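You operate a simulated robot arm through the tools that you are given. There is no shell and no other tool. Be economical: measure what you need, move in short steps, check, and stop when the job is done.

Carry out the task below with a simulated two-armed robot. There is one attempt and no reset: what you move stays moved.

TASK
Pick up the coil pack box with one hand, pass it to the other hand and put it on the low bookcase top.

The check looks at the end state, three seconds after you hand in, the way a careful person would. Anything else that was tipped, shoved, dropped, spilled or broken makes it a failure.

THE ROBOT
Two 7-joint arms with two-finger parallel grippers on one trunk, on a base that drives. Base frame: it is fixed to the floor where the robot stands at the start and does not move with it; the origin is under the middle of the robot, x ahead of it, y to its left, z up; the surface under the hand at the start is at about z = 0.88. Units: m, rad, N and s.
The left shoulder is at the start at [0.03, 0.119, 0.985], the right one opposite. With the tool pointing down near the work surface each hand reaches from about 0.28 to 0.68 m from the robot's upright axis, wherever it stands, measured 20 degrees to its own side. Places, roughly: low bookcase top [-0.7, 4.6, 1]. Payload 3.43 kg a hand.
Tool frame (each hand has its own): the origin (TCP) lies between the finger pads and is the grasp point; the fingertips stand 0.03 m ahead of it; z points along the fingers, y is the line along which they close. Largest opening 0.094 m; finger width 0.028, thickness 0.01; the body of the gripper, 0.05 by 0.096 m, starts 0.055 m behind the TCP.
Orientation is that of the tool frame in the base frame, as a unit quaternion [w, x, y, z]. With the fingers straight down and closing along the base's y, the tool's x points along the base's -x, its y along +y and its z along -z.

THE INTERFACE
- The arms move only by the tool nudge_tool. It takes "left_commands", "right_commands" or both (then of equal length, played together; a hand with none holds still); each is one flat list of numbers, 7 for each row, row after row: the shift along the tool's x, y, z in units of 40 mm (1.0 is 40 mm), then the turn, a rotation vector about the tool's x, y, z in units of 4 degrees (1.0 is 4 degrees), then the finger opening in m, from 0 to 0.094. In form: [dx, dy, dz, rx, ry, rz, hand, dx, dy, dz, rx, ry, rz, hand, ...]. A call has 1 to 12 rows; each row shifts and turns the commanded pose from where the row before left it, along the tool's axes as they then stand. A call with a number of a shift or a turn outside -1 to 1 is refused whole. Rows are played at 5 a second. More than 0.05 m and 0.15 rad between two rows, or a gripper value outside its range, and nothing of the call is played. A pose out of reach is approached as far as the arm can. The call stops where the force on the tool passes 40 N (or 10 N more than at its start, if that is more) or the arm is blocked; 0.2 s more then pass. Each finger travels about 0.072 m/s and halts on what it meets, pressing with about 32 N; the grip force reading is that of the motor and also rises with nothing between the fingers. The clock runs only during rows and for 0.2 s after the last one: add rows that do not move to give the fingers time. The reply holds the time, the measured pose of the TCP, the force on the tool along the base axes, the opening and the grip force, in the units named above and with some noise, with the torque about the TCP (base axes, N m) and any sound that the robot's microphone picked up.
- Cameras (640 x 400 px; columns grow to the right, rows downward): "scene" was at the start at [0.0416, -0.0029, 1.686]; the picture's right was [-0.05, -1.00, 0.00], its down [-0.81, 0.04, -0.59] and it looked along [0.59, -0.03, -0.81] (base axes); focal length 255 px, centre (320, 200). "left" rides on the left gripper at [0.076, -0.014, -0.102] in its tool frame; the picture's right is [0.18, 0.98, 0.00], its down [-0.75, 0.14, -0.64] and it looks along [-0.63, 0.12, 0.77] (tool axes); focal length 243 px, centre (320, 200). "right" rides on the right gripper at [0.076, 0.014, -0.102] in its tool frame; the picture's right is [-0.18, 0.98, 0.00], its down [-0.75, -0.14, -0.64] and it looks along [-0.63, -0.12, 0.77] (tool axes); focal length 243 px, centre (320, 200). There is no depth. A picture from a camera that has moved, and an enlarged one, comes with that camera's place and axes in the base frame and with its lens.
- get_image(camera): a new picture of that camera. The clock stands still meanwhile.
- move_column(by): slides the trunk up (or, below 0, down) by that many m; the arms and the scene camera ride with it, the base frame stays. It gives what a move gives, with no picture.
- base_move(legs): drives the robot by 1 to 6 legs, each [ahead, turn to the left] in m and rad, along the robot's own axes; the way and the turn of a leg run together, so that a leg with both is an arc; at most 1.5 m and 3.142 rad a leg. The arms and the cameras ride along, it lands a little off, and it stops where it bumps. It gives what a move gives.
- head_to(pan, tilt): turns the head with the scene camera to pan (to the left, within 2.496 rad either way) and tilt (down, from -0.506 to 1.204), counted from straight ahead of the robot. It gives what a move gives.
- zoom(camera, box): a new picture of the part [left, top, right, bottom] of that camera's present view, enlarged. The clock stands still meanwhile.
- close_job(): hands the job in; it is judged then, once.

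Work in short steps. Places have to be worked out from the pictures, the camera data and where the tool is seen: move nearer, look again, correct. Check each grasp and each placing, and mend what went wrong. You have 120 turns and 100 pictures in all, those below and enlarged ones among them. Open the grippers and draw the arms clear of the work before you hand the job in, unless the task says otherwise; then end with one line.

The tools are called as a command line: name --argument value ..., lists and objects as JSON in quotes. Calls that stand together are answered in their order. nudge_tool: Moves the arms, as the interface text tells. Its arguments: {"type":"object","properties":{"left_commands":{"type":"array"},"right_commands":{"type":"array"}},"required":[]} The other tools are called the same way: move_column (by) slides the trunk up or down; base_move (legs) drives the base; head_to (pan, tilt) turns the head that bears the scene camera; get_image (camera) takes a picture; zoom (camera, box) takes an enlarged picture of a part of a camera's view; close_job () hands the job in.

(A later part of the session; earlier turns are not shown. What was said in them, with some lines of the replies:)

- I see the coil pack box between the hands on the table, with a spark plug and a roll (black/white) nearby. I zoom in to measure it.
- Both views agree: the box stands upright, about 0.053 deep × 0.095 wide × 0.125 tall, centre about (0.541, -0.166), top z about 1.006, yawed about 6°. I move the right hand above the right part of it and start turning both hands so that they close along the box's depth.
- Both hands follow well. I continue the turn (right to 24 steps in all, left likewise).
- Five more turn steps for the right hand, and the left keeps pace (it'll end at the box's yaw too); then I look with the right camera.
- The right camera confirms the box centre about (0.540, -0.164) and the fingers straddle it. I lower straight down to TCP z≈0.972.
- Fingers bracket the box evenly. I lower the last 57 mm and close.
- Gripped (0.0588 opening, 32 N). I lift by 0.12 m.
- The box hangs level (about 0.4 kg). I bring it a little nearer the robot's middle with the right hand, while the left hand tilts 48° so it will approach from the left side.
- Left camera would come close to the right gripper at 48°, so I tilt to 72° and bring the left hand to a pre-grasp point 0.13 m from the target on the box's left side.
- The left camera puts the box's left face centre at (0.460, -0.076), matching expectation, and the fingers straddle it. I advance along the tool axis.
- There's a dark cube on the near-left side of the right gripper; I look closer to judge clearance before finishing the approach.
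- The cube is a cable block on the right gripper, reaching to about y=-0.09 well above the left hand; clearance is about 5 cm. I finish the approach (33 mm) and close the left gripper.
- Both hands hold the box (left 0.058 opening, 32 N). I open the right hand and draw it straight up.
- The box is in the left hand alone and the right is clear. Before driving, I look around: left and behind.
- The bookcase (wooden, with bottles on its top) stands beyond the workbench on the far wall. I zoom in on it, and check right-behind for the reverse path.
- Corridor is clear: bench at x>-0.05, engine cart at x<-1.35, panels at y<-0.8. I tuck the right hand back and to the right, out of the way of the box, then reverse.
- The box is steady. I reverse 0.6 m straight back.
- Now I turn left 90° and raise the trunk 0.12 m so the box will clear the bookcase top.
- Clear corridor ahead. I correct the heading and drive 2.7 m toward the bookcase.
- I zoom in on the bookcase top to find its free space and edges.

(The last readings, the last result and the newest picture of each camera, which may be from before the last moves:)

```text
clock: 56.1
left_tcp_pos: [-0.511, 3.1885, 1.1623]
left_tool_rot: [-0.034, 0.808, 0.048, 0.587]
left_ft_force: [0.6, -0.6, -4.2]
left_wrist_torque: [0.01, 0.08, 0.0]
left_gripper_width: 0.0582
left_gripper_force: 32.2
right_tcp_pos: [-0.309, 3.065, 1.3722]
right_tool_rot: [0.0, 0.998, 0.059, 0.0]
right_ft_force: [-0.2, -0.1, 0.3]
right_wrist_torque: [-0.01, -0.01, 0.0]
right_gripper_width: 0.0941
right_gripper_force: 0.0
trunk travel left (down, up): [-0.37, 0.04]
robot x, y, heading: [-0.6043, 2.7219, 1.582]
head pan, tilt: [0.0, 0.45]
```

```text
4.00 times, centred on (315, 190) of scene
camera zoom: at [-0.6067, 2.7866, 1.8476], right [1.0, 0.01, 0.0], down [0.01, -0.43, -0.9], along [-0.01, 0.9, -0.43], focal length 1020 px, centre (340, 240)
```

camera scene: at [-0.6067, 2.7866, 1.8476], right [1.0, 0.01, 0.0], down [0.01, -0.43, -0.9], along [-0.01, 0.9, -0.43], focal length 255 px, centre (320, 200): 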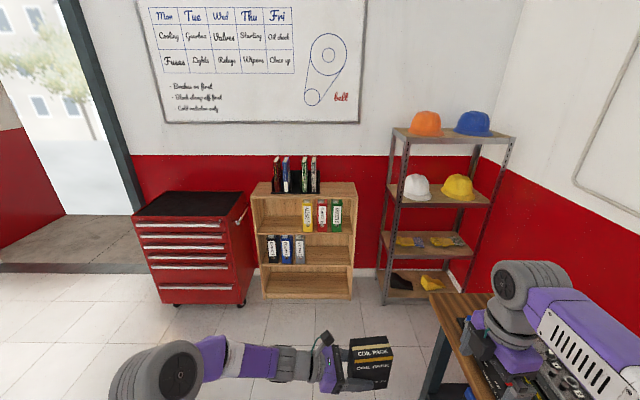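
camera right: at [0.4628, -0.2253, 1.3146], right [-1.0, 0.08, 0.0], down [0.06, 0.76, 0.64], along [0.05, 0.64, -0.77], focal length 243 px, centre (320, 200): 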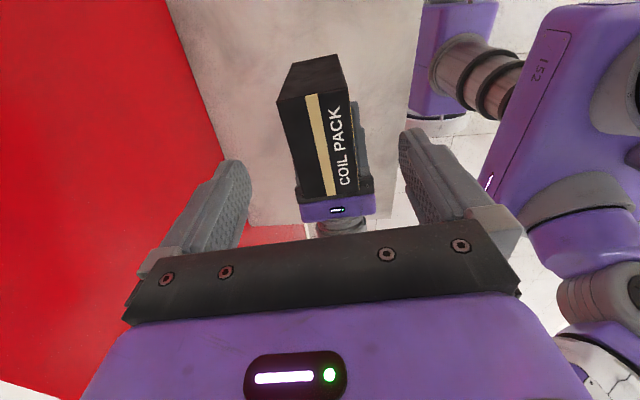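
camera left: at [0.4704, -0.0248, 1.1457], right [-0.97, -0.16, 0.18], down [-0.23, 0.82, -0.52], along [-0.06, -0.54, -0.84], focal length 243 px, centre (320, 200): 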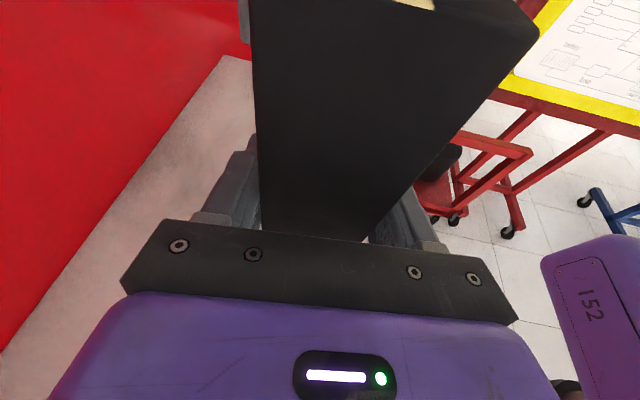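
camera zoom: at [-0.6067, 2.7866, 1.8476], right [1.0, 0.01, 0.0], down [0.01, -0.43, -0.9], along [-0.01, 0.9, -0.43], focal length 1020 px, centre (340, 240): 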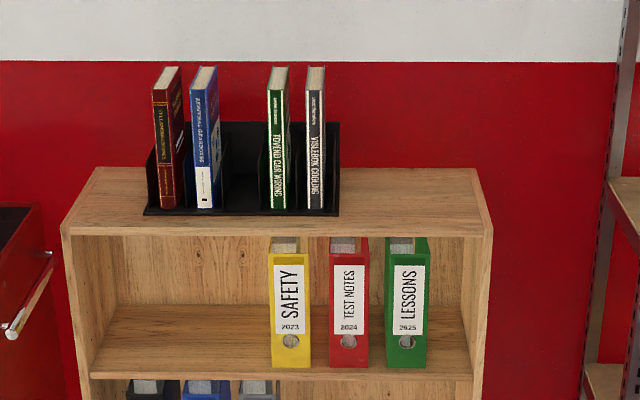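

The free part of the top is right of the book rack: x about -0.60 to -0.34, y about 4.60–4.94. With the hand coming from the left it would foul the rack, so I swing the left hand to point mostly ahead (60° about the vertical) with the box kept upright, first shifting it ahead and left.

nudge_tool --left_commands '[-0.23, -0.5, -0.71, 0, 0, 0, 0.03, -0.23, -0.5, -0.71, 0, 0, 0, 0.03, -0.23, -0.5, -0.71, 0, 0, 0, 0.03, -0.23, -0.5, -0.71, 0, 0, 0, 0.03, -0.23, -0.5, -0.71, 0, 0, 0, 0.03, 0, 0, 0, 0.951, 0, -0.309, 0.03, 0, 0, 0, 0.951, 0, -0.309, 0.03, 0, 0, 0, 0.951, 0, -0.309, 0.03, 0, 0, 0, 0.951, 0, -0.309, 0.03, 0, 0, 0, 0.951, 0, -0.309, 0.03, 0, 0, 0, 0.951, 0, -0.309, 0.03, 0, 0, 0, 0.951, 0, -0.309, 0.03]'

get_image --camera "scene"

```text
clock: 58.8
left_tcp_pos: [-0.6699, 3.2722, 1.1616]
left_tool_rot: [-0.176, 0.772, 0.242, 0.56]
left_ft_force: [0.3, 0.1, -4.0]
left_wrist_torque: [-0.04, 0.07, -0.01]
left_gripper_width: 0.0581
left_gripper_force: 32.6
right_tcp_pos: [-0.3089, 3.0665, 1.3735]
right_tool_rot: [-0.001, 0.998, 0.058, -0.001]
right_ft_force: [-0.3, -0.6, 0.6]
right_wrist_torque: [0.0, 0.0, 0.0]
right_gripper_width: 0.0941
right_gripper_force: 0.1
trunk travel left (down, up): [-0.37, 0.04]
robot x, y, heading: [-0.6062, 2.722, 1.585]
head pan, tilt: [0.0, 0.45]
```

```text
68 pictures are left
camera scene: at [-0.6068, 2.7863, 1.8475], right [1.0, 0.01, 0.0], down [0.01, -0.44, -0.9], along [-0.01, 0.9, -0.44], focal length 255 px, centre (320, 200)
```

scene: 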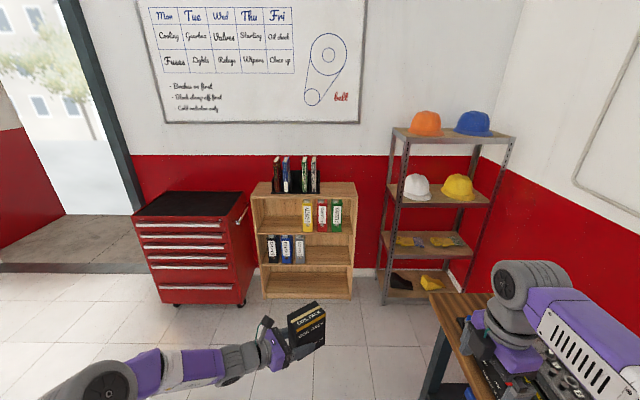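

Working well; I complete the swing.

nudge_tool --left_commands '[0, 0, 0, 0.951, 0, -0.309, 0.03, 0, 0, 0, 0.951, 0, -0.309, 0.03, 0, 0, 0, 0.951, 0, -0.309, 0.03, 0, 0, 0, 0.951, 0, -0.309, 0.03, 0, 0, 0, 0.951, 0, -0.309, 0.03, 0, 0, 0, 0.951, 0, -0.309, 0.03, 0, 0, 0, 0.951, 0, -0.309, 0.03, 0, 0, 0, 0.951, 0, -0.309, 0.03]'

get_image --camera "scene"

get_image --camera "left"

```text
clock: 60.5
left_tcp_pos: [-0.6691, 3.2713, 1.1624]
left_tool_rot: [-0.323, 0.676, 0.444, 0.491]
left_ft_force: [-0.3, -0.7, -3.1]
left_wrist_torque: [-0.11, 0.06, 0.0]
left_gripper_width: 0.0582
left_gripper_force: 32.1
right_tcp_pos: [-0.3072, 3.0662, 1.3732]
right_tool_rot: [0.0, 0.998, 0.059, -0.001]
right_ft_force: [0.6, -1.0, -0.2]
right_wrist_torque: [0.01, 0.02, -0.01]
right_gripper_width: 0.0942
right_gripper_force: 0.0
trunk travel left (down, up): [-0.37, 0.04]
robot x, y, heading: [-0.6069, 2.7224, 1.589]
head pan, tilt: [0.0, 0.45]
```

```text
67 pictures are left
camera scene: at [-0.6049, 2.7863, 1.8475], right [1.0, 0.01, 0.0], down [0.0, -0.44, -0.9], along [-0.01, 0.9, -0.44], focal length 255 px, centre (320, 200)
```

scene: 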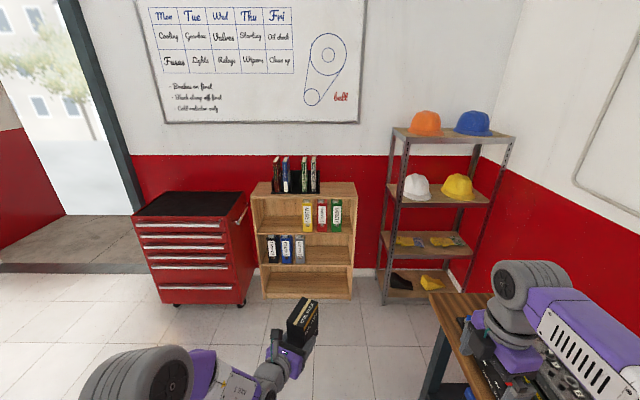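

```text
66 pictures are left
camera left: at [-0.7116, 3.2096, 1.2657], right [0.93, -0.34, 0.17], down [-0.2, -0.83, -0.52], along [0.32, 0.44, -0.84], focal length 243 px, centre (320, 200)
```

left: 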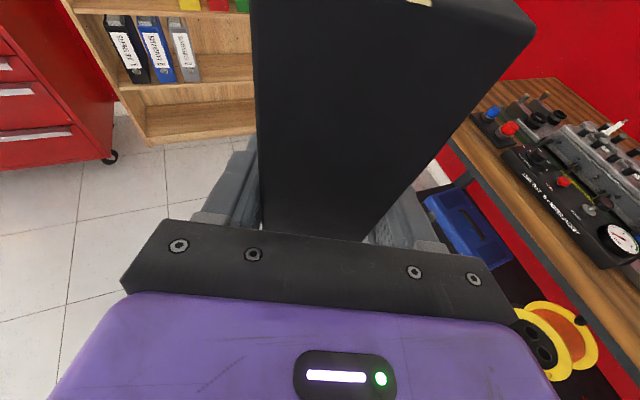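

Now the left hand points mostly ahead with the box upright. I shift the box 0.19 m to the right (toward the free zone's x≈-0.47), then look right to check the right arm's clearance to the bench and shelf unit.

nudge_tool --left_commands '[0.118, 0.872, 0.358, 0, 0, 0, 0.03, 0.118, 0.872, 0.358, 0, 0, 0, 0.03, 0.118, 0.872, 0.358, 0, 0, 0, 0.03, 0.118, 0.872, 0.358, 0, 0, 0, 0.03, 0.118, 0.872, 0.358, 0, 0, 0, 0.03, 0, 0, 0, 0, 0, 0, 0.03]'

head_to --pan -0.7 --tilt 0.7

get_image --camera "scene"

```text
clock: 61.6
left_tcp_pos: [-0.5459, 3.2924, 1.2124]
left_tool_rot: [-0.299, 0.605, 0.503, 0.539]
left_ft_force: [0.3, 0.8, -4.0]
left_wrist_torque: [-0.11, 0.01, -0.02]
left_gripper_width: 0.0585
left_gripper_force: 32.0
left hand out of reach, approached as far as the arm can: row 3
right_tcp_pos: [-0.313, 3.0693, 1.372]
right_tool_rot: [0.001, 0.998, 0.061, 0.001]
right_ft_force: [-1.2, 0.2, 1.1]
right_wrist_torque: [-0.04, 0.0, 0.0]
right_gripper_width: 0.0941
right_gripper_force: 0.0
trunk travel left (down, up): [-0.37, 0.04]
robot x, y, heading: [-0.6023, 2.7233, 1.585]
head pan, tilt: [0.0, 0.45]
stopped in row 5 (left hand): the arm was blocked; the commanded pose is now the measured one
```

```text
clock: 62.7
left_tcp_pos: [-0.5434, 3.2899, 1.2152]
left_tool_rot: [-0.301, 0.605, 0.502, 0.54]
left_ft_force: [0.4, -0.2, -3.7]
left_wrist_torque: [-0.1, -0.02, 0.0]
left_gripper_width: 0.0584
left_gripper_force: 32.2
right_tcp_pos: [-0.31, 3.0667, 1.3732]
right_tool_rot: [0.0, 0.998, 0.061, 0.0]
right_ft_force: [0.5, -0.2, 0.5]
right_wrist_torque: [0.02, -0.02, -0.03]
right_gripper_width: 0.094
right_gripper_force: 0.1
trunk travel left (down, up): [-0.37, 0.04]
robot x, y, heading: [-0.6028, 2.7238, 1.586]
head pan, tilt: [-0.7, 0.7]
```

```text
65 pictures are left
camera scene: at [-0.5517, 2.7601, 1.8254], right [0.77, -0.63, 0.0], down [-0.41, -0.5, -0.76], along [0.49, 0.59, -0.64], focal length 255 px, centre (320, 200)
```

scene: 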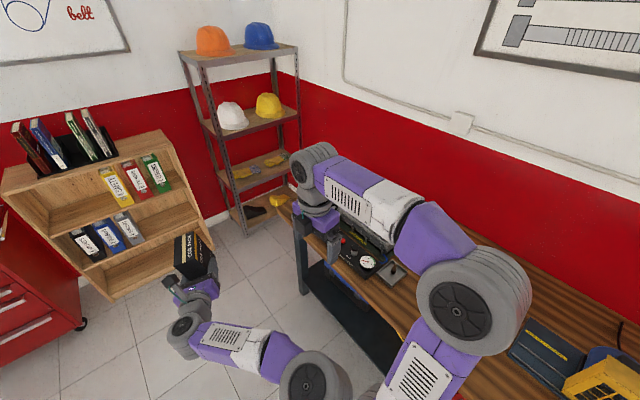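

The left arm met a joint limit and drifted a little. I look down at the arms to understand the posture before correcting.

head_to --pan 0.2 --tilt 0.95

get_image --camera "scene"

get_image --camera "right"

```text
clock: 63.9
left_tcp_pos: [-0.5428, 3.2894, 1.2152]
left_tool_rot: [-0.299, 0.606, 0.501, 0.541]
left_ft_force: [-0.2, 0.3, -4.0]
left_wrist_torque: [-0.11, 0.04, -0.02]
left_gripper_width: 0.0584
left_gripper_force: 32.2
right_tcp_pos: [-0.3104, 3.0656, 1.3725]
right_tool_rot: [0.0, 0.998, 0.06, -0.001]
right_ft_force: [-1.4, -0.6, 0.4]
right_wrist_torque: [0.05, -0.03, 0.04]
right_gripper_width: 0.0939
right_gripper_force: 0.0
trunk travel left (down, up): [-0.37, 0.04]
robot x, y, heading: [-0.605, 2.7212, 1.582]
head pan, tilt: [0.201, 0.949]
```

```text
64 pictures are left
camera scene: at [-0.6207, 2.7653, 1.8056], right [0.98, 0.21, 0.0], down [0.17, -0.79, -0.58], along [-0.12, 0.57, -0.81], focal length 255 px, centre (320, 200)
```

scene: 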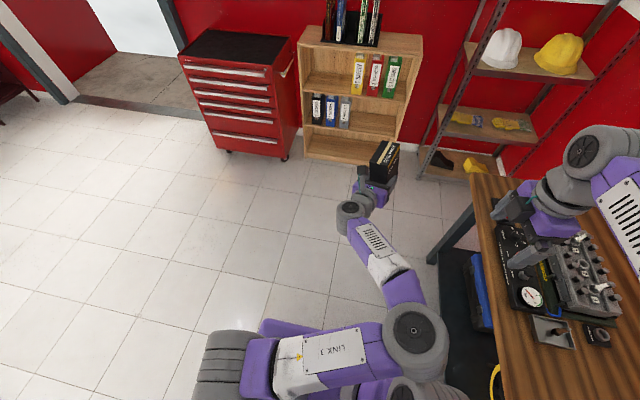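

```text
63 pictures are left
camera right: at [-0.2325, 3.0607, 1.4759], right [-0.06, -1.0, 0.0], down [-0.77, 0.05, 0.64], along [-0.64, 0.04, -0.77], focal length 243 px, centre (320, 200)
```

right: 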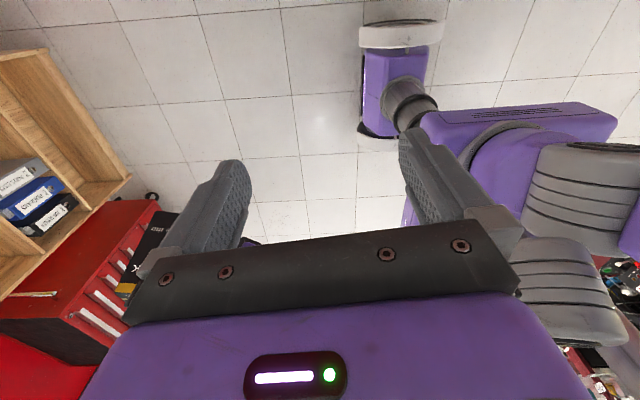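

The left elbow has swung across in front of the torso and ran near a limit, rolling the box by ~10°. That posture suits keeping clear of the rack, so I back off to the left/down slightly and level the box again.

nudge_tool --left_commands '[-0.4, -0.43, -0.03, 0, 0, 0, 0.03, -0.4, -0.43, -0.03, 0, 0, 0, 0.03, -0.4, -0.43, -0.03, 0, 0, 0, 0.03, 0, 0, 0, 0, -0.36, 0.89, 0.03, 0, 0, 0, 0, -0.36, 0.89, 0.03, 0, 0, 0, 0, -0.36, 0.89, 0.03, 0, 0, 0, 0, 0, 0, 0.03]'

get_image --camera "scene"

```text
clock: 65.5
left_tcp_pos: [-0.5743, 3.2939, 1.1904]
left_tool_rot: [-0.334, 0.671, 0.462, 0.474]
left_ft_force: [-0.2, 0.4, -4.0]
left_wrist_torque: [-0.11, 0.05, 0.04]
left_gripper_width: 0.0581
left_gripper_force: 32.4
left hand out of reach, approached as far as the arm can: row 1, 2, 3
right_tcp_pos: [-0.3104, 3.0663, 1.3728]
right_tool_rot: [-0.001, 0.998, 0.061, 0.001]
right_ft_force: [-0.1, 0.6, 0.9]
right_wrist_torque: [0.0, 0.0, 0.03]
right_gripper_width: 0.0939
right_gripper_force: 0.0
trunk travel left (down, up): [-0.37, 0.04]
robot x, y, heading: [-0.6085, 2.722, 1.581]
head pan, tilt: [0.201, 0.949]
```

```text
62 pictures are left
camera scene: at [-0.6206, 2.7656, 1.8056], right [0.98, 0.21, 0.0], down [0.17, -0.8, -0.58], along [-0.12, 0.57, -0.81], focal length 255 px, centre (320, 200)
```

scene: 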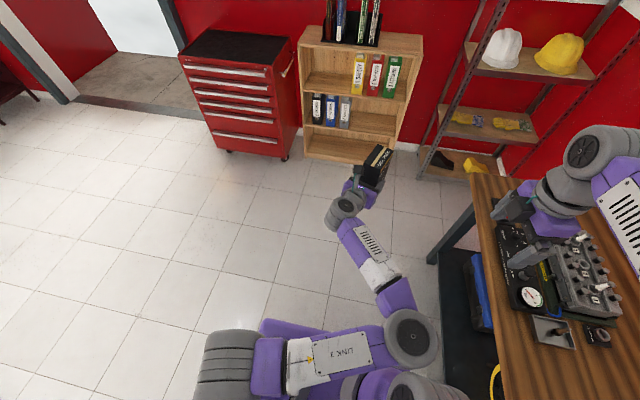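

The box is level again. Clearances on the right look adequate (shelf post at about x=-0.03, y=4.5; right camera will pass at x≈-0.18). I drive 1.1 m with a slight rightward heading.

base_move --legs '[[0, -0.055], [1.1, 0]]'

get_image --camera "scene"

get_image --camera "left"

```text
clock: 71.6
left_tcp_pos: [-0.4821, 4.3941, 1.1965]
left_tool_rot: [-0.317, 0.681, 0.442, 0.49]
left_ft_force: [-0.1, 0.0, -3.4]
left_wrist_torque: [-0.08, 0.05, -0.02]
left_gripper_width: 0.0581
left_gripper_force: 32.1
right_tcp_pos: [-0.2345, 4.1493, 1.3731]
right_tool_rot: [0.0, 1.0, 0.027, 0.0]
right_ft_force: [1.2, -0.7, 0.5]
right_wrist_torque: [0.01, 0.01, 0.0]
right_gripper_width: 0.0939
right_gripper_force: 0.1
trunk travel left (down, up): [-0.37, 0.04]
robot x, y, heading: [-0.5548, 3.8283, 1.517]
head pan, tilt: [0.201, 0.949]
```

```text
61 pictures are left
camera scene: at [-0.5633, 3.87, 1.8056], right [0.99, 0.14, 0.0], down [0.12, -0.8, -0.58], along [-0.08, 0.58, -0.81], focal length 255 px, centre (320, 200)
```

scene: 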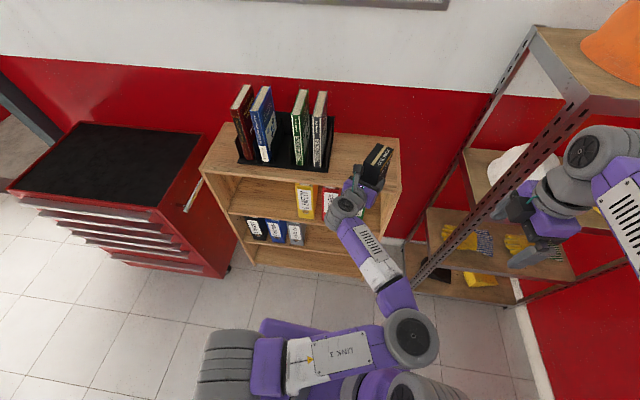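

```text
60 pictures are left
camera left: at [-0.5248, 4.3346, 1.3], right [0.92, -0.35, 0.18], down [-0.22, -0.83, -0.51], along [0.32, 0.43, -0.84], focal length 243 px, centre (320, 200)
```

left: 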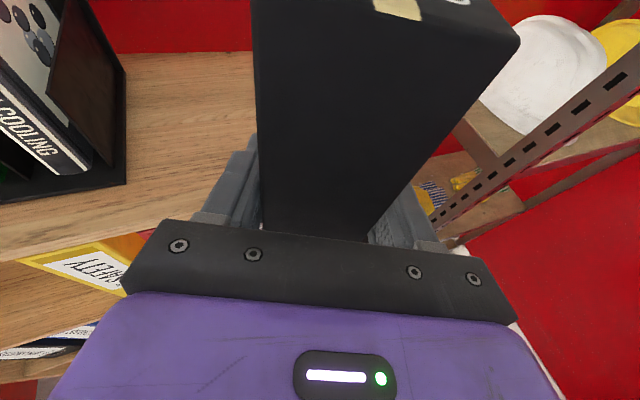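

Two-view triangulation puts the top at z≈1.035, front edge y≈4.51, free zone x -0.63…-0.34. The box (about (-0.47, 4.42), bottom ≈1.15) needs 0.2 m more ahead; I drive that.

base_move --legs '[[0.2, 0]]'

get_image --camera "scene"

get_image --camera "left"

get_image --camera "right"

```text
clock: 73.2
left_tcp_pos: [-0.4734, 4.5915, 1.1956]
left_tool_rot: [-0.318, 0.681, 0.443, 0.489]
left_ft_force: [-0.1, 0.7, -3.9]
left_wrist_torque: [-0.08, 0.04, 0.03]
left_gripper_width: 0.0582
left_gripper_force: 32.3
right_tcp_pos: [-0.2233, 4.3457, 1.3729]
right_tool_rot: [0.0, 1.0, 0.028, 0.0]
right_ft_force: [0.9, -0.8, -0.5]
right_wrist_torque: [-0.02, 0.0, 0.02]
right_gripper_width: 0.0938
right_gripper_force: 0.0
trunk travel left (down, up): [-0.37, 0.04]
robot x, y, heading: [-0.5395, 4.022, 1.513]
head pan, tilt: [0.201, 0.949]
```

```text
59 pictures are left
camera scene: at [-0.5526, 4.067, 1.8056], right [0.99, 0.15, 0.0], down [0.12, -0.8, -0.58], along [-0.09, 0.58, -0.81], focal length 255 px, centre (320, 200)
```

scene: 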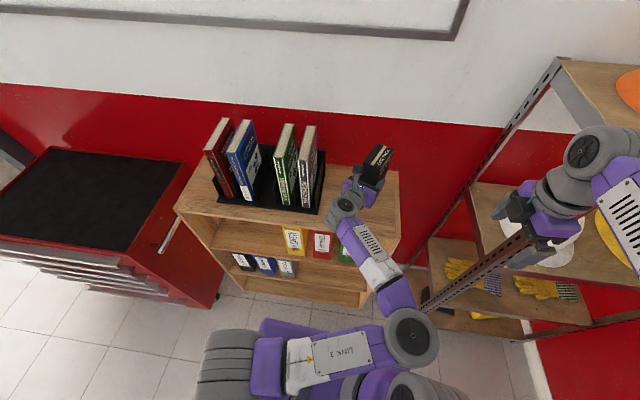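

```text
58 pictures are left
camera left: at [-0.5156, 4.5318, 1.2997], right [0.92, -0.34, 0.18], down [-0.22, -0.83, -0.51], along [0.32, 0.43, -0.84], focal length 243 px, centre (320, 200)
```

left: 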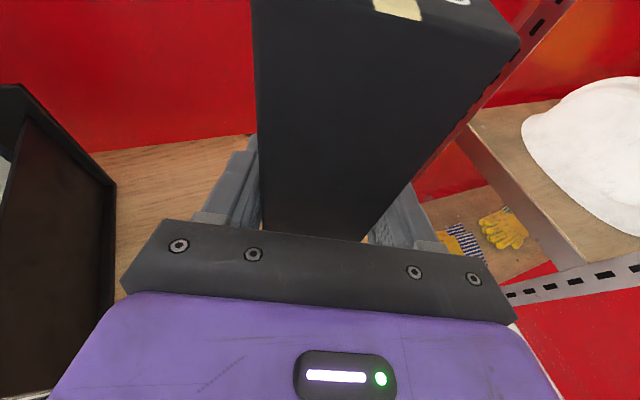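

```text
57 pictures are left
camera right: at [-0.1458, 4.3362, 1.4761], right [-0.13, -0.99, 0.0], down [-0.76, 0.1, 0.64], along [-0.64, 0.08, -0.77], focal length 243 px, centre (320, 200)
```

right: 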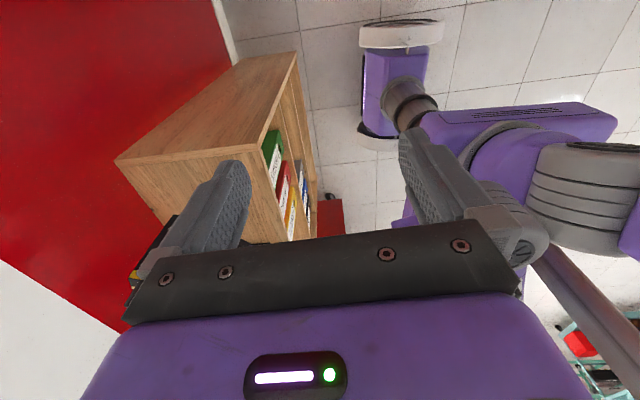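

The box now hangs over the free zone. I zoom in to refine the top's edges relative to the box.

zoom --camera "scene" --box '[270, 120, 430, 270]'

zoom --camera "right" --box '[90, 30, 330, 300]'

```text
2.67 times, centred on (350, 195) of scene
camera zoom: at [-0.5526, 4.067, 1.8056], right [0.99, 0.15, 0.0], down [0.12, -0.8, -0.58], along [-0.09, 0.58, -0.81], focal length 680 px, centre (240, 213)
```

zoom: 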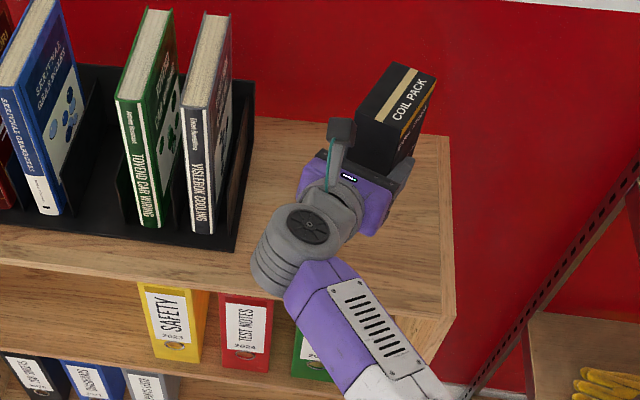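

```text
1.48 times, centred on (210, 165) of right
camera zoom: at [-0.1458, 4.3362, 1.4761], right [-0.13, -0.99, 0.0], down [-0.76, 0.1, 0.64], along [-0.64, 0.08, -0.77], focal length 359 px, centre (483, 252)
```

zoom: 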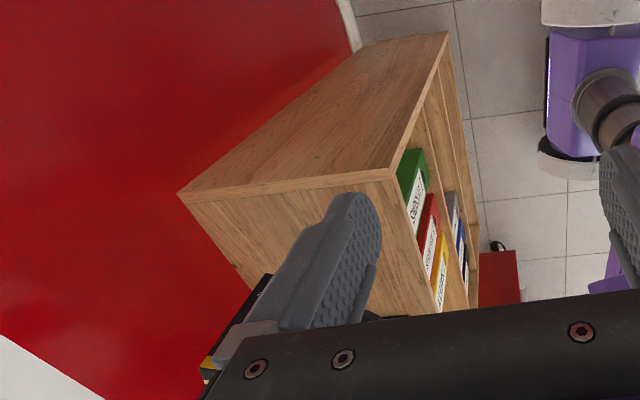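

Box would land around (-0.463, 4.613), well within the top (y 4.50–4.81, x up to -0.346). I lower the trunk 0.08 m and check.

move_column --by -0.08

zoom --camera "scene" --box '[270, 120, 430, 270]'

get_image --camera "left"

get_image --camera "right"

```text
clock: 74.3
left_tcp_pos: [-0.4738, 4.5906, 1.1166]
left_tool_rot: [-0.318, 0.68, 0.443, 0.489]
left_ft_force: [0.5, 0.1, -2.8]
left_wrist_torque: [-0.12, 0.05, -0.02]
left_gripper_width: 0.058
left_gripper_force: 32.1
right_tcp_pos: [-0.224, 4.3475, 1.294]
right_tool_rot: [-0.001, 1.0, 0.027, 0.0]
right_ft_force: [-0.2, 0.7, 1.0]
right_wrist_torque: [-0.01, -0.04, -0.01]
right_gripper_width: 0.094
right_gripper_force: 0.0
trunk travel left (down, up): [-0.29, 0.12]
robot x, y, heading: [-0.5407, 4.0233, 1.512]
head pan, tilt: [0.201, 0.949]
```

```text
2.67 times, centred on (350, 195) of scene
camera zoom: at [-0.5528, 4.0666, 1.7257], right [0.99, 0.15, 0.0], down [0.12, -0.8, -0.58], along [-0.09, 0.58, -0.81], focal length 680 px, centre (240, 213)
```

zoom: 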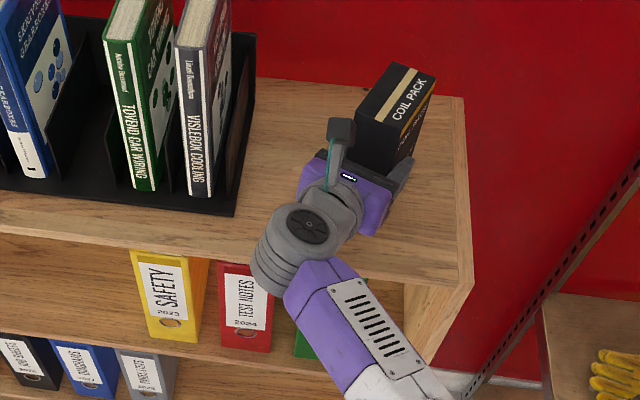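

```text
53 pictures are left
camera left: at [-0.5158, 4.5316, 1.2198], right [0.92, -0.34, 0.17], down [-0.21, -0.83, -0.51], along [0.32, 0.43, -0.84], focal length 243 px, centre (320, 200)
```

left: 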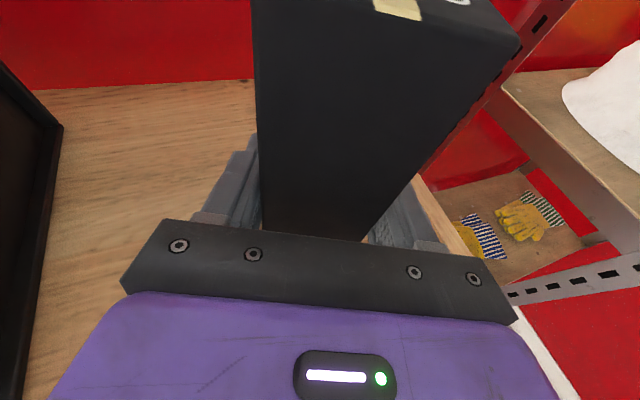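

```text
52 pictures are left
camera right: at [-0.1459, 4.3359, 1.3963], right [-0.13, -0.99, 0.0], down [-0.76, 0.1, 0.64], along [-0.64, 0.08, -0.77], focal length 243 px, centre (320, 200)
```

right: 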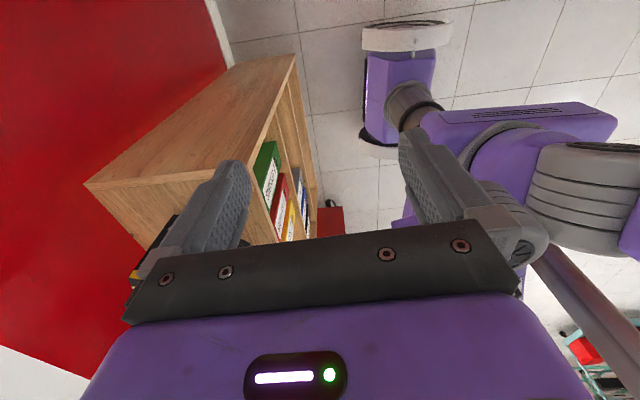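

Triangulating again gives the top at about z 1.02–1.035; box bottom is at about 1.073. I lower the trunk 0.025 m, then feel for contact with small arm steps.

move_column --by -0.025

nudge_tool --left_commands '[-0.071, 0, 0.024, 0, 0, 0, 0.03, -0.071, 0, 0.024, 0, 0, 0, 0.03, 0, 0, 0, 0, 0, 0, 0.03]'

zoom --camera "scene" --box '[320, 110, 420, 200]'

```text
clock: 75.0
left_tcp_pos: [-0.4735, 4.5915, 1.0988]
left_tool_rot: [-0.323, 0.676, 0.442, 0.493]
left_ft_force: [-1.3, 6.8, 32.5]
left_wrist_torque: [-0.49, 0.31, 0.01]
left_gripper_width: 0.0583
left_gripper_force: 31.6
right_tcp_pos: [-0.2243, 4.3442, 1.2687]
right_tool_rot: [-0.002, 1.0, 0.028, 0.0]
right_ft_force: [-0.1, -0.5, 0.7]
right_wrist_torque: [-0.01, -0.01, 0.03]
right_gripper_width: 0.0941
right_gripper_force: 0.1
trunk travel left (down, up): [-0.265, 0.145]
robot x, y, heading: [-0.5378, 4.0226, 1.523]
head pan, tilt: [0.201, 0.949]
```

```text
clock: 75.8
left_tcp_pos: [-0.4729, 4.592, 1.0917]
left_tool_rot: [-0.322, 0.677, 0.441, 0.494]
left_ft_force: [-5.4, 5.9, 33.8]
left_wrist_torque: [-0.23, 0.12, -0.02]
left_gripper_width: 0.0583
left_gripper_force: 31.9
right_tcp_pos: [-0.2242, 4.3441, 1.2708]
right_tool_rot: [-0.002, 1.0, 0.028, 0.0]
right_ft_force: [0.7, -0.4, -0.4]
right_wrist_torque: [-0.01, -0.01, 0.0]
right_gripper_width: 0.0938
right_gripper_force: 0.1
trunk travel left (down, up): [-0.265, 0.145]
robot x, y, heading: [-0.5367, 4.0219, 1.515]
head pan, tilt: [0.201, 0.949]
```

```text
4.44 times, centred on (370, 155) of scene
camera zoom: at [-0.5542, 4.0633, 1.7008], right [0.99, 0.15, 0.0], down [0.12, -0.8, -0.58], along [-0.08, 0.58, -0.81], focal length 1133 px, centre (98, 400)
```

zoom: 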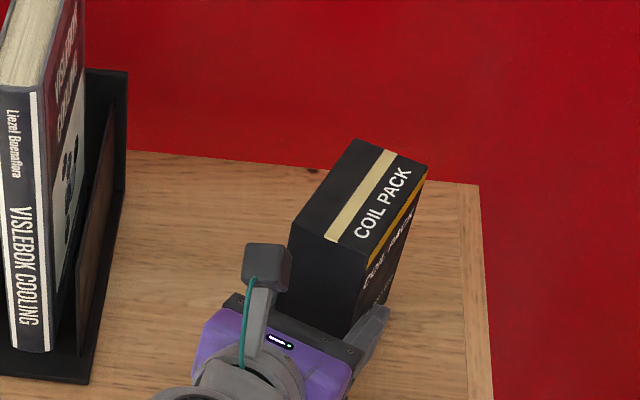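

Contact: +34 N, with the box now pressed flush (tool tilt back to 17.8°, its value at the grasp, so the box is level). I relieve the pressing a few mm at a time.

nudge_tool --left_commands '[0.06, 0, -0.02, 0, 0, 0, 0.03, 0.06, 0, -0.02, 0, 0, 0, 0.03, 0, 0, 0, 0, 0, 0, 0.03]'

```text
clock: 76.7
left_tcp_pos: [-0.473, 4.5899, 1.0909]
left_tool_rot: [-0.318, 0.68, 0.442, 0.49]
left_ft_force: [-3.1, -1.7, 14.6]
left_wrist_torque: [0.74, -0.18, 0.07]
left_gripper_width: 0.0582
left_gripper_force: 32.2
right_tcp_pos: [-0.2235, 4.3448, 1.2694]
right_tool_rot: [0.0, 1.0, 0.027, 0.001]
right_ft_force: [0.9, 0.9, 0.9]
right_wrist_torque: [0.03, -0.01, -0.01]
right_gripper_width: 0.0941
right_gripper_force: 0.1
trunk travel left (down, up): [-0.265, 0.145]
robot x, y, heading: [-0.541, 4.0219, 1.518]
head pan, tilt: [0.201, 0.949]
```

Force is down to 15 N; a touch more up with a tiny levelling turn, to about zero load.

nudge_tool --left_commands '[0.03, 0, -0.01, 0, 0.1, 0, 0.03, 0, 0, 0, 0, 0, 0, 0.03, 0, 0, 0, 0, 0, 0, 0.03]'

get_image --camera "left"

get_image --camera "right"

```text
clock: 77.5
left_tcp_pos: [-0.4728, 4.5891, 1.0908]
left_tool_rot: [-0.319, 0.679, 0.441, 0.492]
left_ft_force: [-4.7, -4.7, 9.7]
left_wrist_torque: [-0.57, 0.44, -0.02]
left_gripper_width: 0.0583
left_gripper_force: 32.0
right_tcp_pos: [-0.2243, 4.3441, 1.2684]
right_tool_rot: [-0.001, 1.0, 0.028, 0.001]
right_ft_force: [0.3, -1.1, 0.2]
right_wrist_torque: [-0.02, 0.03, -0.02]
right_gripper_width: 0.094
right_gripper_force: 0.1
trunk travel left (down, up): [-0.265, 0.145]
robot x, y, heading: [-0.54, 4.0204, 1.519]
head pan, tilt: [0.201, 0.949]
```

```text
50 pictures are left
camera left: at [-0.5164, 4.5292, 1.1948], right [0.92, -0.35, 0.17], down [-0.21, -0.83, -0.52], along [0.32, 0.44, -0.84], focal length 243 px, centre (320, 200)
```

left: 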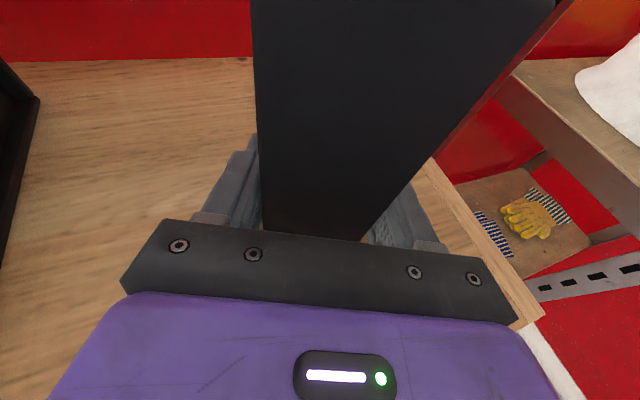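

```text
49 pictures are left
camera right: at [-0.1467, 4.3339, 1.3719], right [-0.13, -0.99, 0.0], down [-0.76, 0.1, 0.64], along [-0.64, 0.08, -0.77], focal length 243 px, centre (320, 200)
```

right: 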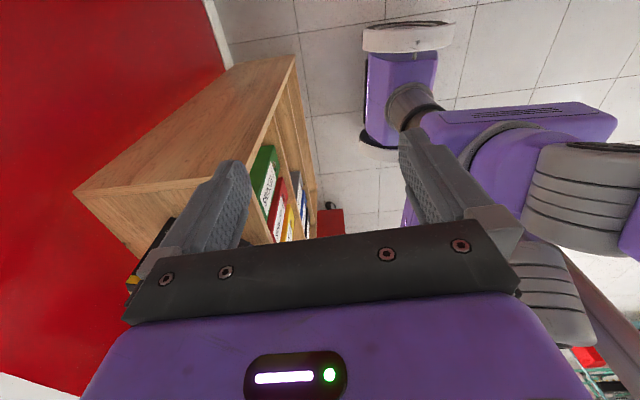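

The contact force runs through the box (small torque), and the box has slipped up a bit in the grip as it met the top (so the top is about 1.06). It stands on the surface, upright. I take one closer look before releasing.

zoom --camera "scene" --box '[320, 110, 420, 200]'

```text
4.44 times, centred on (370, 155) of scene
camera zoom: at [-0.5537, 4.0641, 1.7006], right [0.99, 0.15, 0.0], down [0.12, -0.8, -0.58], along [-0.08, 0.58, -0.81], focal length 1133 px, centre (98, 400)
```

zoom: 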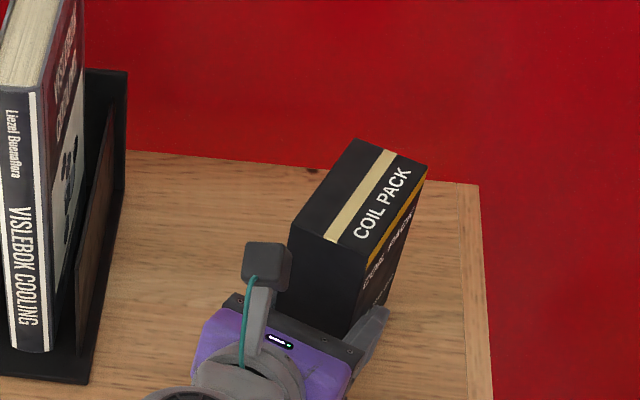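

It stands upright away from the edges. I open the left hand.

nudge_tool --left_commands '[0, 0, 0, 0, 0, 0, 0.064, 0, 0, 0, 0, 0, 0, 0.07, 0, 0, 0, 0, 0, 0, 0.08, 0, 0, 0, 0, 0, 0, 0.094, 0, 0, 0, 0, 0, 0, 0.094]'

zoom --camera "scene" --box '[320, 110, 420, 200]'

get_image --camera "left"

```text
clock: 78.7
left_tcp_pos: [-0.4719, 4.5914, 1.0913]
left_tool_rot: [-0.319, 0.679, 0.442, 0.491]
left_ft_force: [-0.7, -0.2, -0.2]
left_wrist_torque: [-0.01, 0.0, 0.0]
left_gripper_width: 0.0941
left_gripper_force: 0.0
right_tcp_pos: [-0.2231, 4.3458, 1.2679]
right_tool_rot: [-0.001, 1.0, 0.028, 0.0]
right_ft_force: [0.3, -1.1, -1.1]
right_wrist_torque: [0.0, -0.02, 0.05]
right_gripper_width: 0.0941
right_gripper_force: 0.1
trunk travel left (down, up): [-0.265, 0.145]
robot x, y, heading: [-0.5391, 4.0237, 1.513]
head pan, tilt: [0.201, 0.949]
```

```text
4.44 times, centred on (370, 155) of scene
camera zoom: at [-0.5527, 4.0663, 1.7006], right [0.99, 0.15, 0.0], down [0.12, -0.8, -0.58], along [-0.09, 0.58, -0.81], focal length 1133 px, centre (98, 400)
```

zoom: 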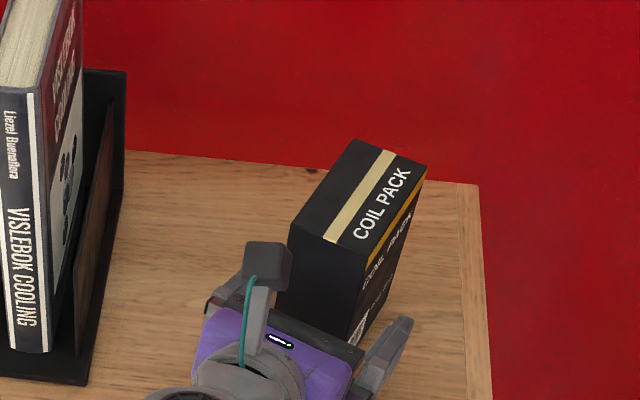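

```text
46 pictures are left
camera left: at [-0.5155, 4.5308, 1.1944], right [0.92, -0.35, 0.18], down [-0.21, -0.83, -0.51], along [0.32, 0.44, -0.84], focal length 243 px, centre (320, 200)
```

left: 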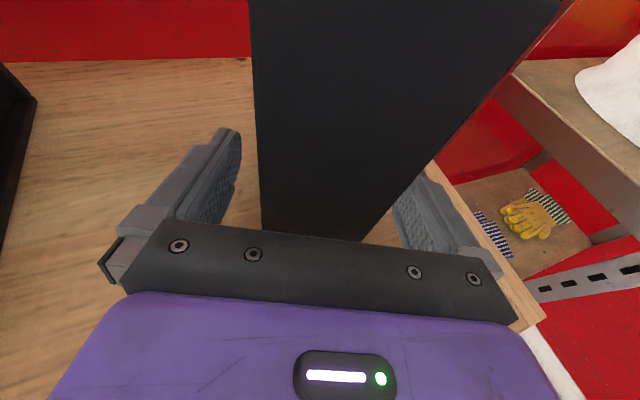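

The box stays put. I withdraw the left hand along its own axis, in small steps.

nudge_tool --left_commands '[0, 0, -0.5, 0, 0, 0, 0.094, 0, 0, -0.5, 0, 0, 0, 0.094, 0, 0, -0.5, 0, 0, 0, 0.094, 0, 0, 0, 0, 0, 0, 0.094]'

get_image --camera "left"

get_image --camera "scene"

```text
clock: 79.7
left_tcp_pos: [-0.4963, 4.5398, 1.1083]
left_tool_rot: [-0.319, 0.68, 0.442, 0.491]
left_ft_force: [-0.6, 0.1, 0.2]
left_wrist_torque: [0.0, 0.0, 0.01]
left_gripper_width: 0.0941
left_gripper_force: 0.1
right_tcp_pos: [-0.2227, 4.3466, 1.2685]
right_tool_rot: [-0.001, 1.0, 0.027, 0.0]
right_ft_force: [0.7, -0.8, 0.5]
right_wrist_torque: [0.01, -0.01, -0.01]
right_gripper_width: 0.0937
right_gripper_force: 0.1
trunk travel left (down, up): [-0.265, 0.145]
robot x, y, heading: [-0.5406, 4.0239, 1.517]
head pan, tilt: [0.201, 0.949]
```

```text
45 pictures are left
camera left: at [-0.5397, 4.4793, 1.2122], right [0.92, -0.35, 0.18], down [-0.21, -0.83, -0.51], along [0.32, 0.44, -0.84], focal length 243 px, centre (320, 200)
```

left: 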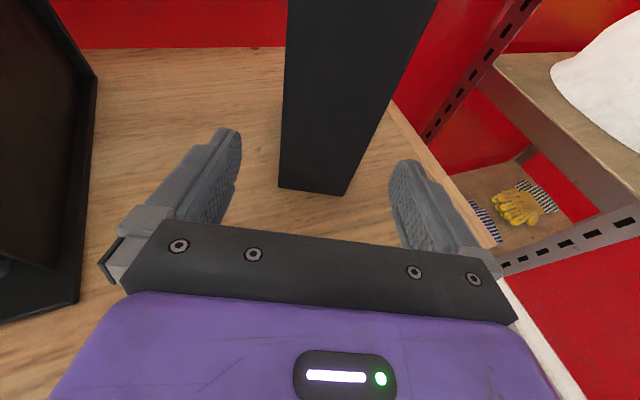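

```text
44 pictures are left
camera scene: at [-0.5523, 4.0667, 1.7006], right [0.99, 0.15, 0.0], down [0.12, -0.8, -0.58], along [-0.09, 0.58, -0.81], focal length 255 px, centre (320, 200)
```

scene: 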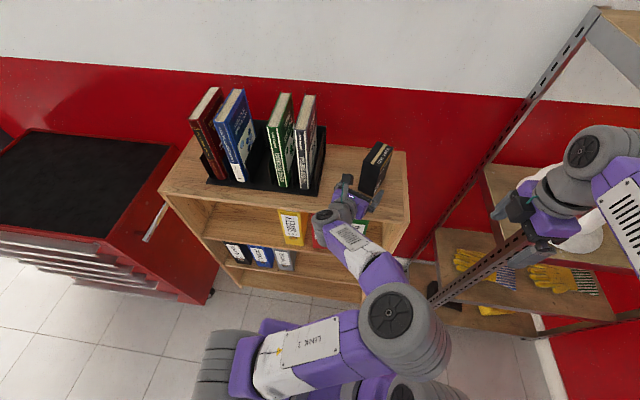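

Fingers are just out of the box. Two more steps out, then I reverse the base, well clear of the bookcase.

nudge_tool --left_commands '[0, 0, -0.5, 0, 0, 0, 0.094, 0, 0, -0.5, 0, 0, 0, 0.094, 0, 0, 0, 0, 0, 0, 0.094]'

base_move --legs '[[-0.4, 0]]'

head_to --pan -0.05 --tilt 0.6

get_image --camera "scene"

```text
clock: 80.5
left_tcp_pos: [-0.5121, 4.505, 1.1239]
left_tool_rot: [-0.32, 0.679, 0.442, 0.491]
left_ft_force: [0.4, 1.0, -0.2]
left_wrist_torque: [0.03, -0.01, 0.02]
left_gripper_width: 0.0943
left_gripper_force: 0.1
right_tcp_pos: [-0.2225, 4.3461, 1.2678]
right_tool_rot: [0.0, 1.0, 0.028, 0.0]
right_ft_force: [0.2, 0.2, -0.3]
right_wrist_torque: [-0.02, -0.01, 0.0]
right_gripper_width: 0.0938
right_gripper_force: 0.0
trunk travel left (down, up): [-0.265, 0.145]
robot x, y, heading: [-0.5425, 4.0203, 1.517]
head pan, tilt: [0.201, 0.949]
```

```text
clock: 82.9
left_tcp_pos: [-0.5341, 4.109, 1.1229]
left_tool_rot: [-0.32, 0.678, 0.443, 0.491]
left_ft_force: [-0.9, -0.6, 1.0]
left_wrist_torque: [0.02, -0.01, 0.01]
left_gripper_width: 0.0937
left_gripper_force: 0.0
right_tcp_pos: [-0.2453, 3.9501, 1.2689]
right_tool_rot: [-0.001, 1.0, 0.029, 0.0]
right_ft_force: [0.1, -0.3, 0.4]
right_wrist_torque: [0.02, -0.02, 0.0]
right_gripper_width: 0.0939
right_gripper_force: 0.1
trunk travel left (down, up): [-0.265, 0.145]
robot x, y, heading: [-0.5659, 3.6238, 1.517]
head pan, tilt: [0.201, 0.949]
```

```text
clock: 83.8
left_tcp_pos: [-0.5325, 4.1098, 1.1242]
left_tool_rot: [-0.32, 0.678, 0.442, 0.492]
left_ft_force: [-0.3, -0.1, -0.1]
left_wrist_torque: [-0.03, -0.02, 0.02]
left_gripper_width: 0.0938
left_gripper_force: 0.2
right_tcp_pos: [-0.2445, 3.9498, 1.2686]
right_tool_rot: [0.0, 1.0, 0.029, 0.001]
right_ft_force: [0.5, 0.2, -0.6]
right_wrist_torque: [0.04, 0.02, -0.01]
right_gripper_width: 0.0941
right_gripper_force: 0.1
trunk travel left (down, up): [-0.265, 0.145]
robot x, y, heading: [-0.5582, 3.6277, 1.516]
head pan, tilt: [-0.051, 0.6]
```

```text
43 pictures are left
camera scene: at [-0.554, 3.6863, 1.7289], right [0.99, -0.1, 0.0], down [-0.06, -0.56, -0.82], along [0.08, 0.82, -0.57], focal length 255 px, centre (320, 200)
```

scene: 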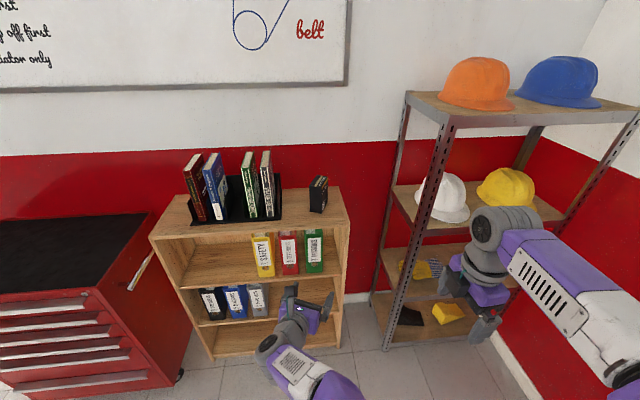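

The box stands upright on the bookcase top, nothing else is disturbed, both grippers are open and clear. I hand in.

close_job

```text
The job is handed in.
```

The right hand picked up the coil pack box and passed it to the left, which set it upright on the low bookcase top, right of the book rack. Both grippers are open and clear, and nothing else looked moved in the last picture.
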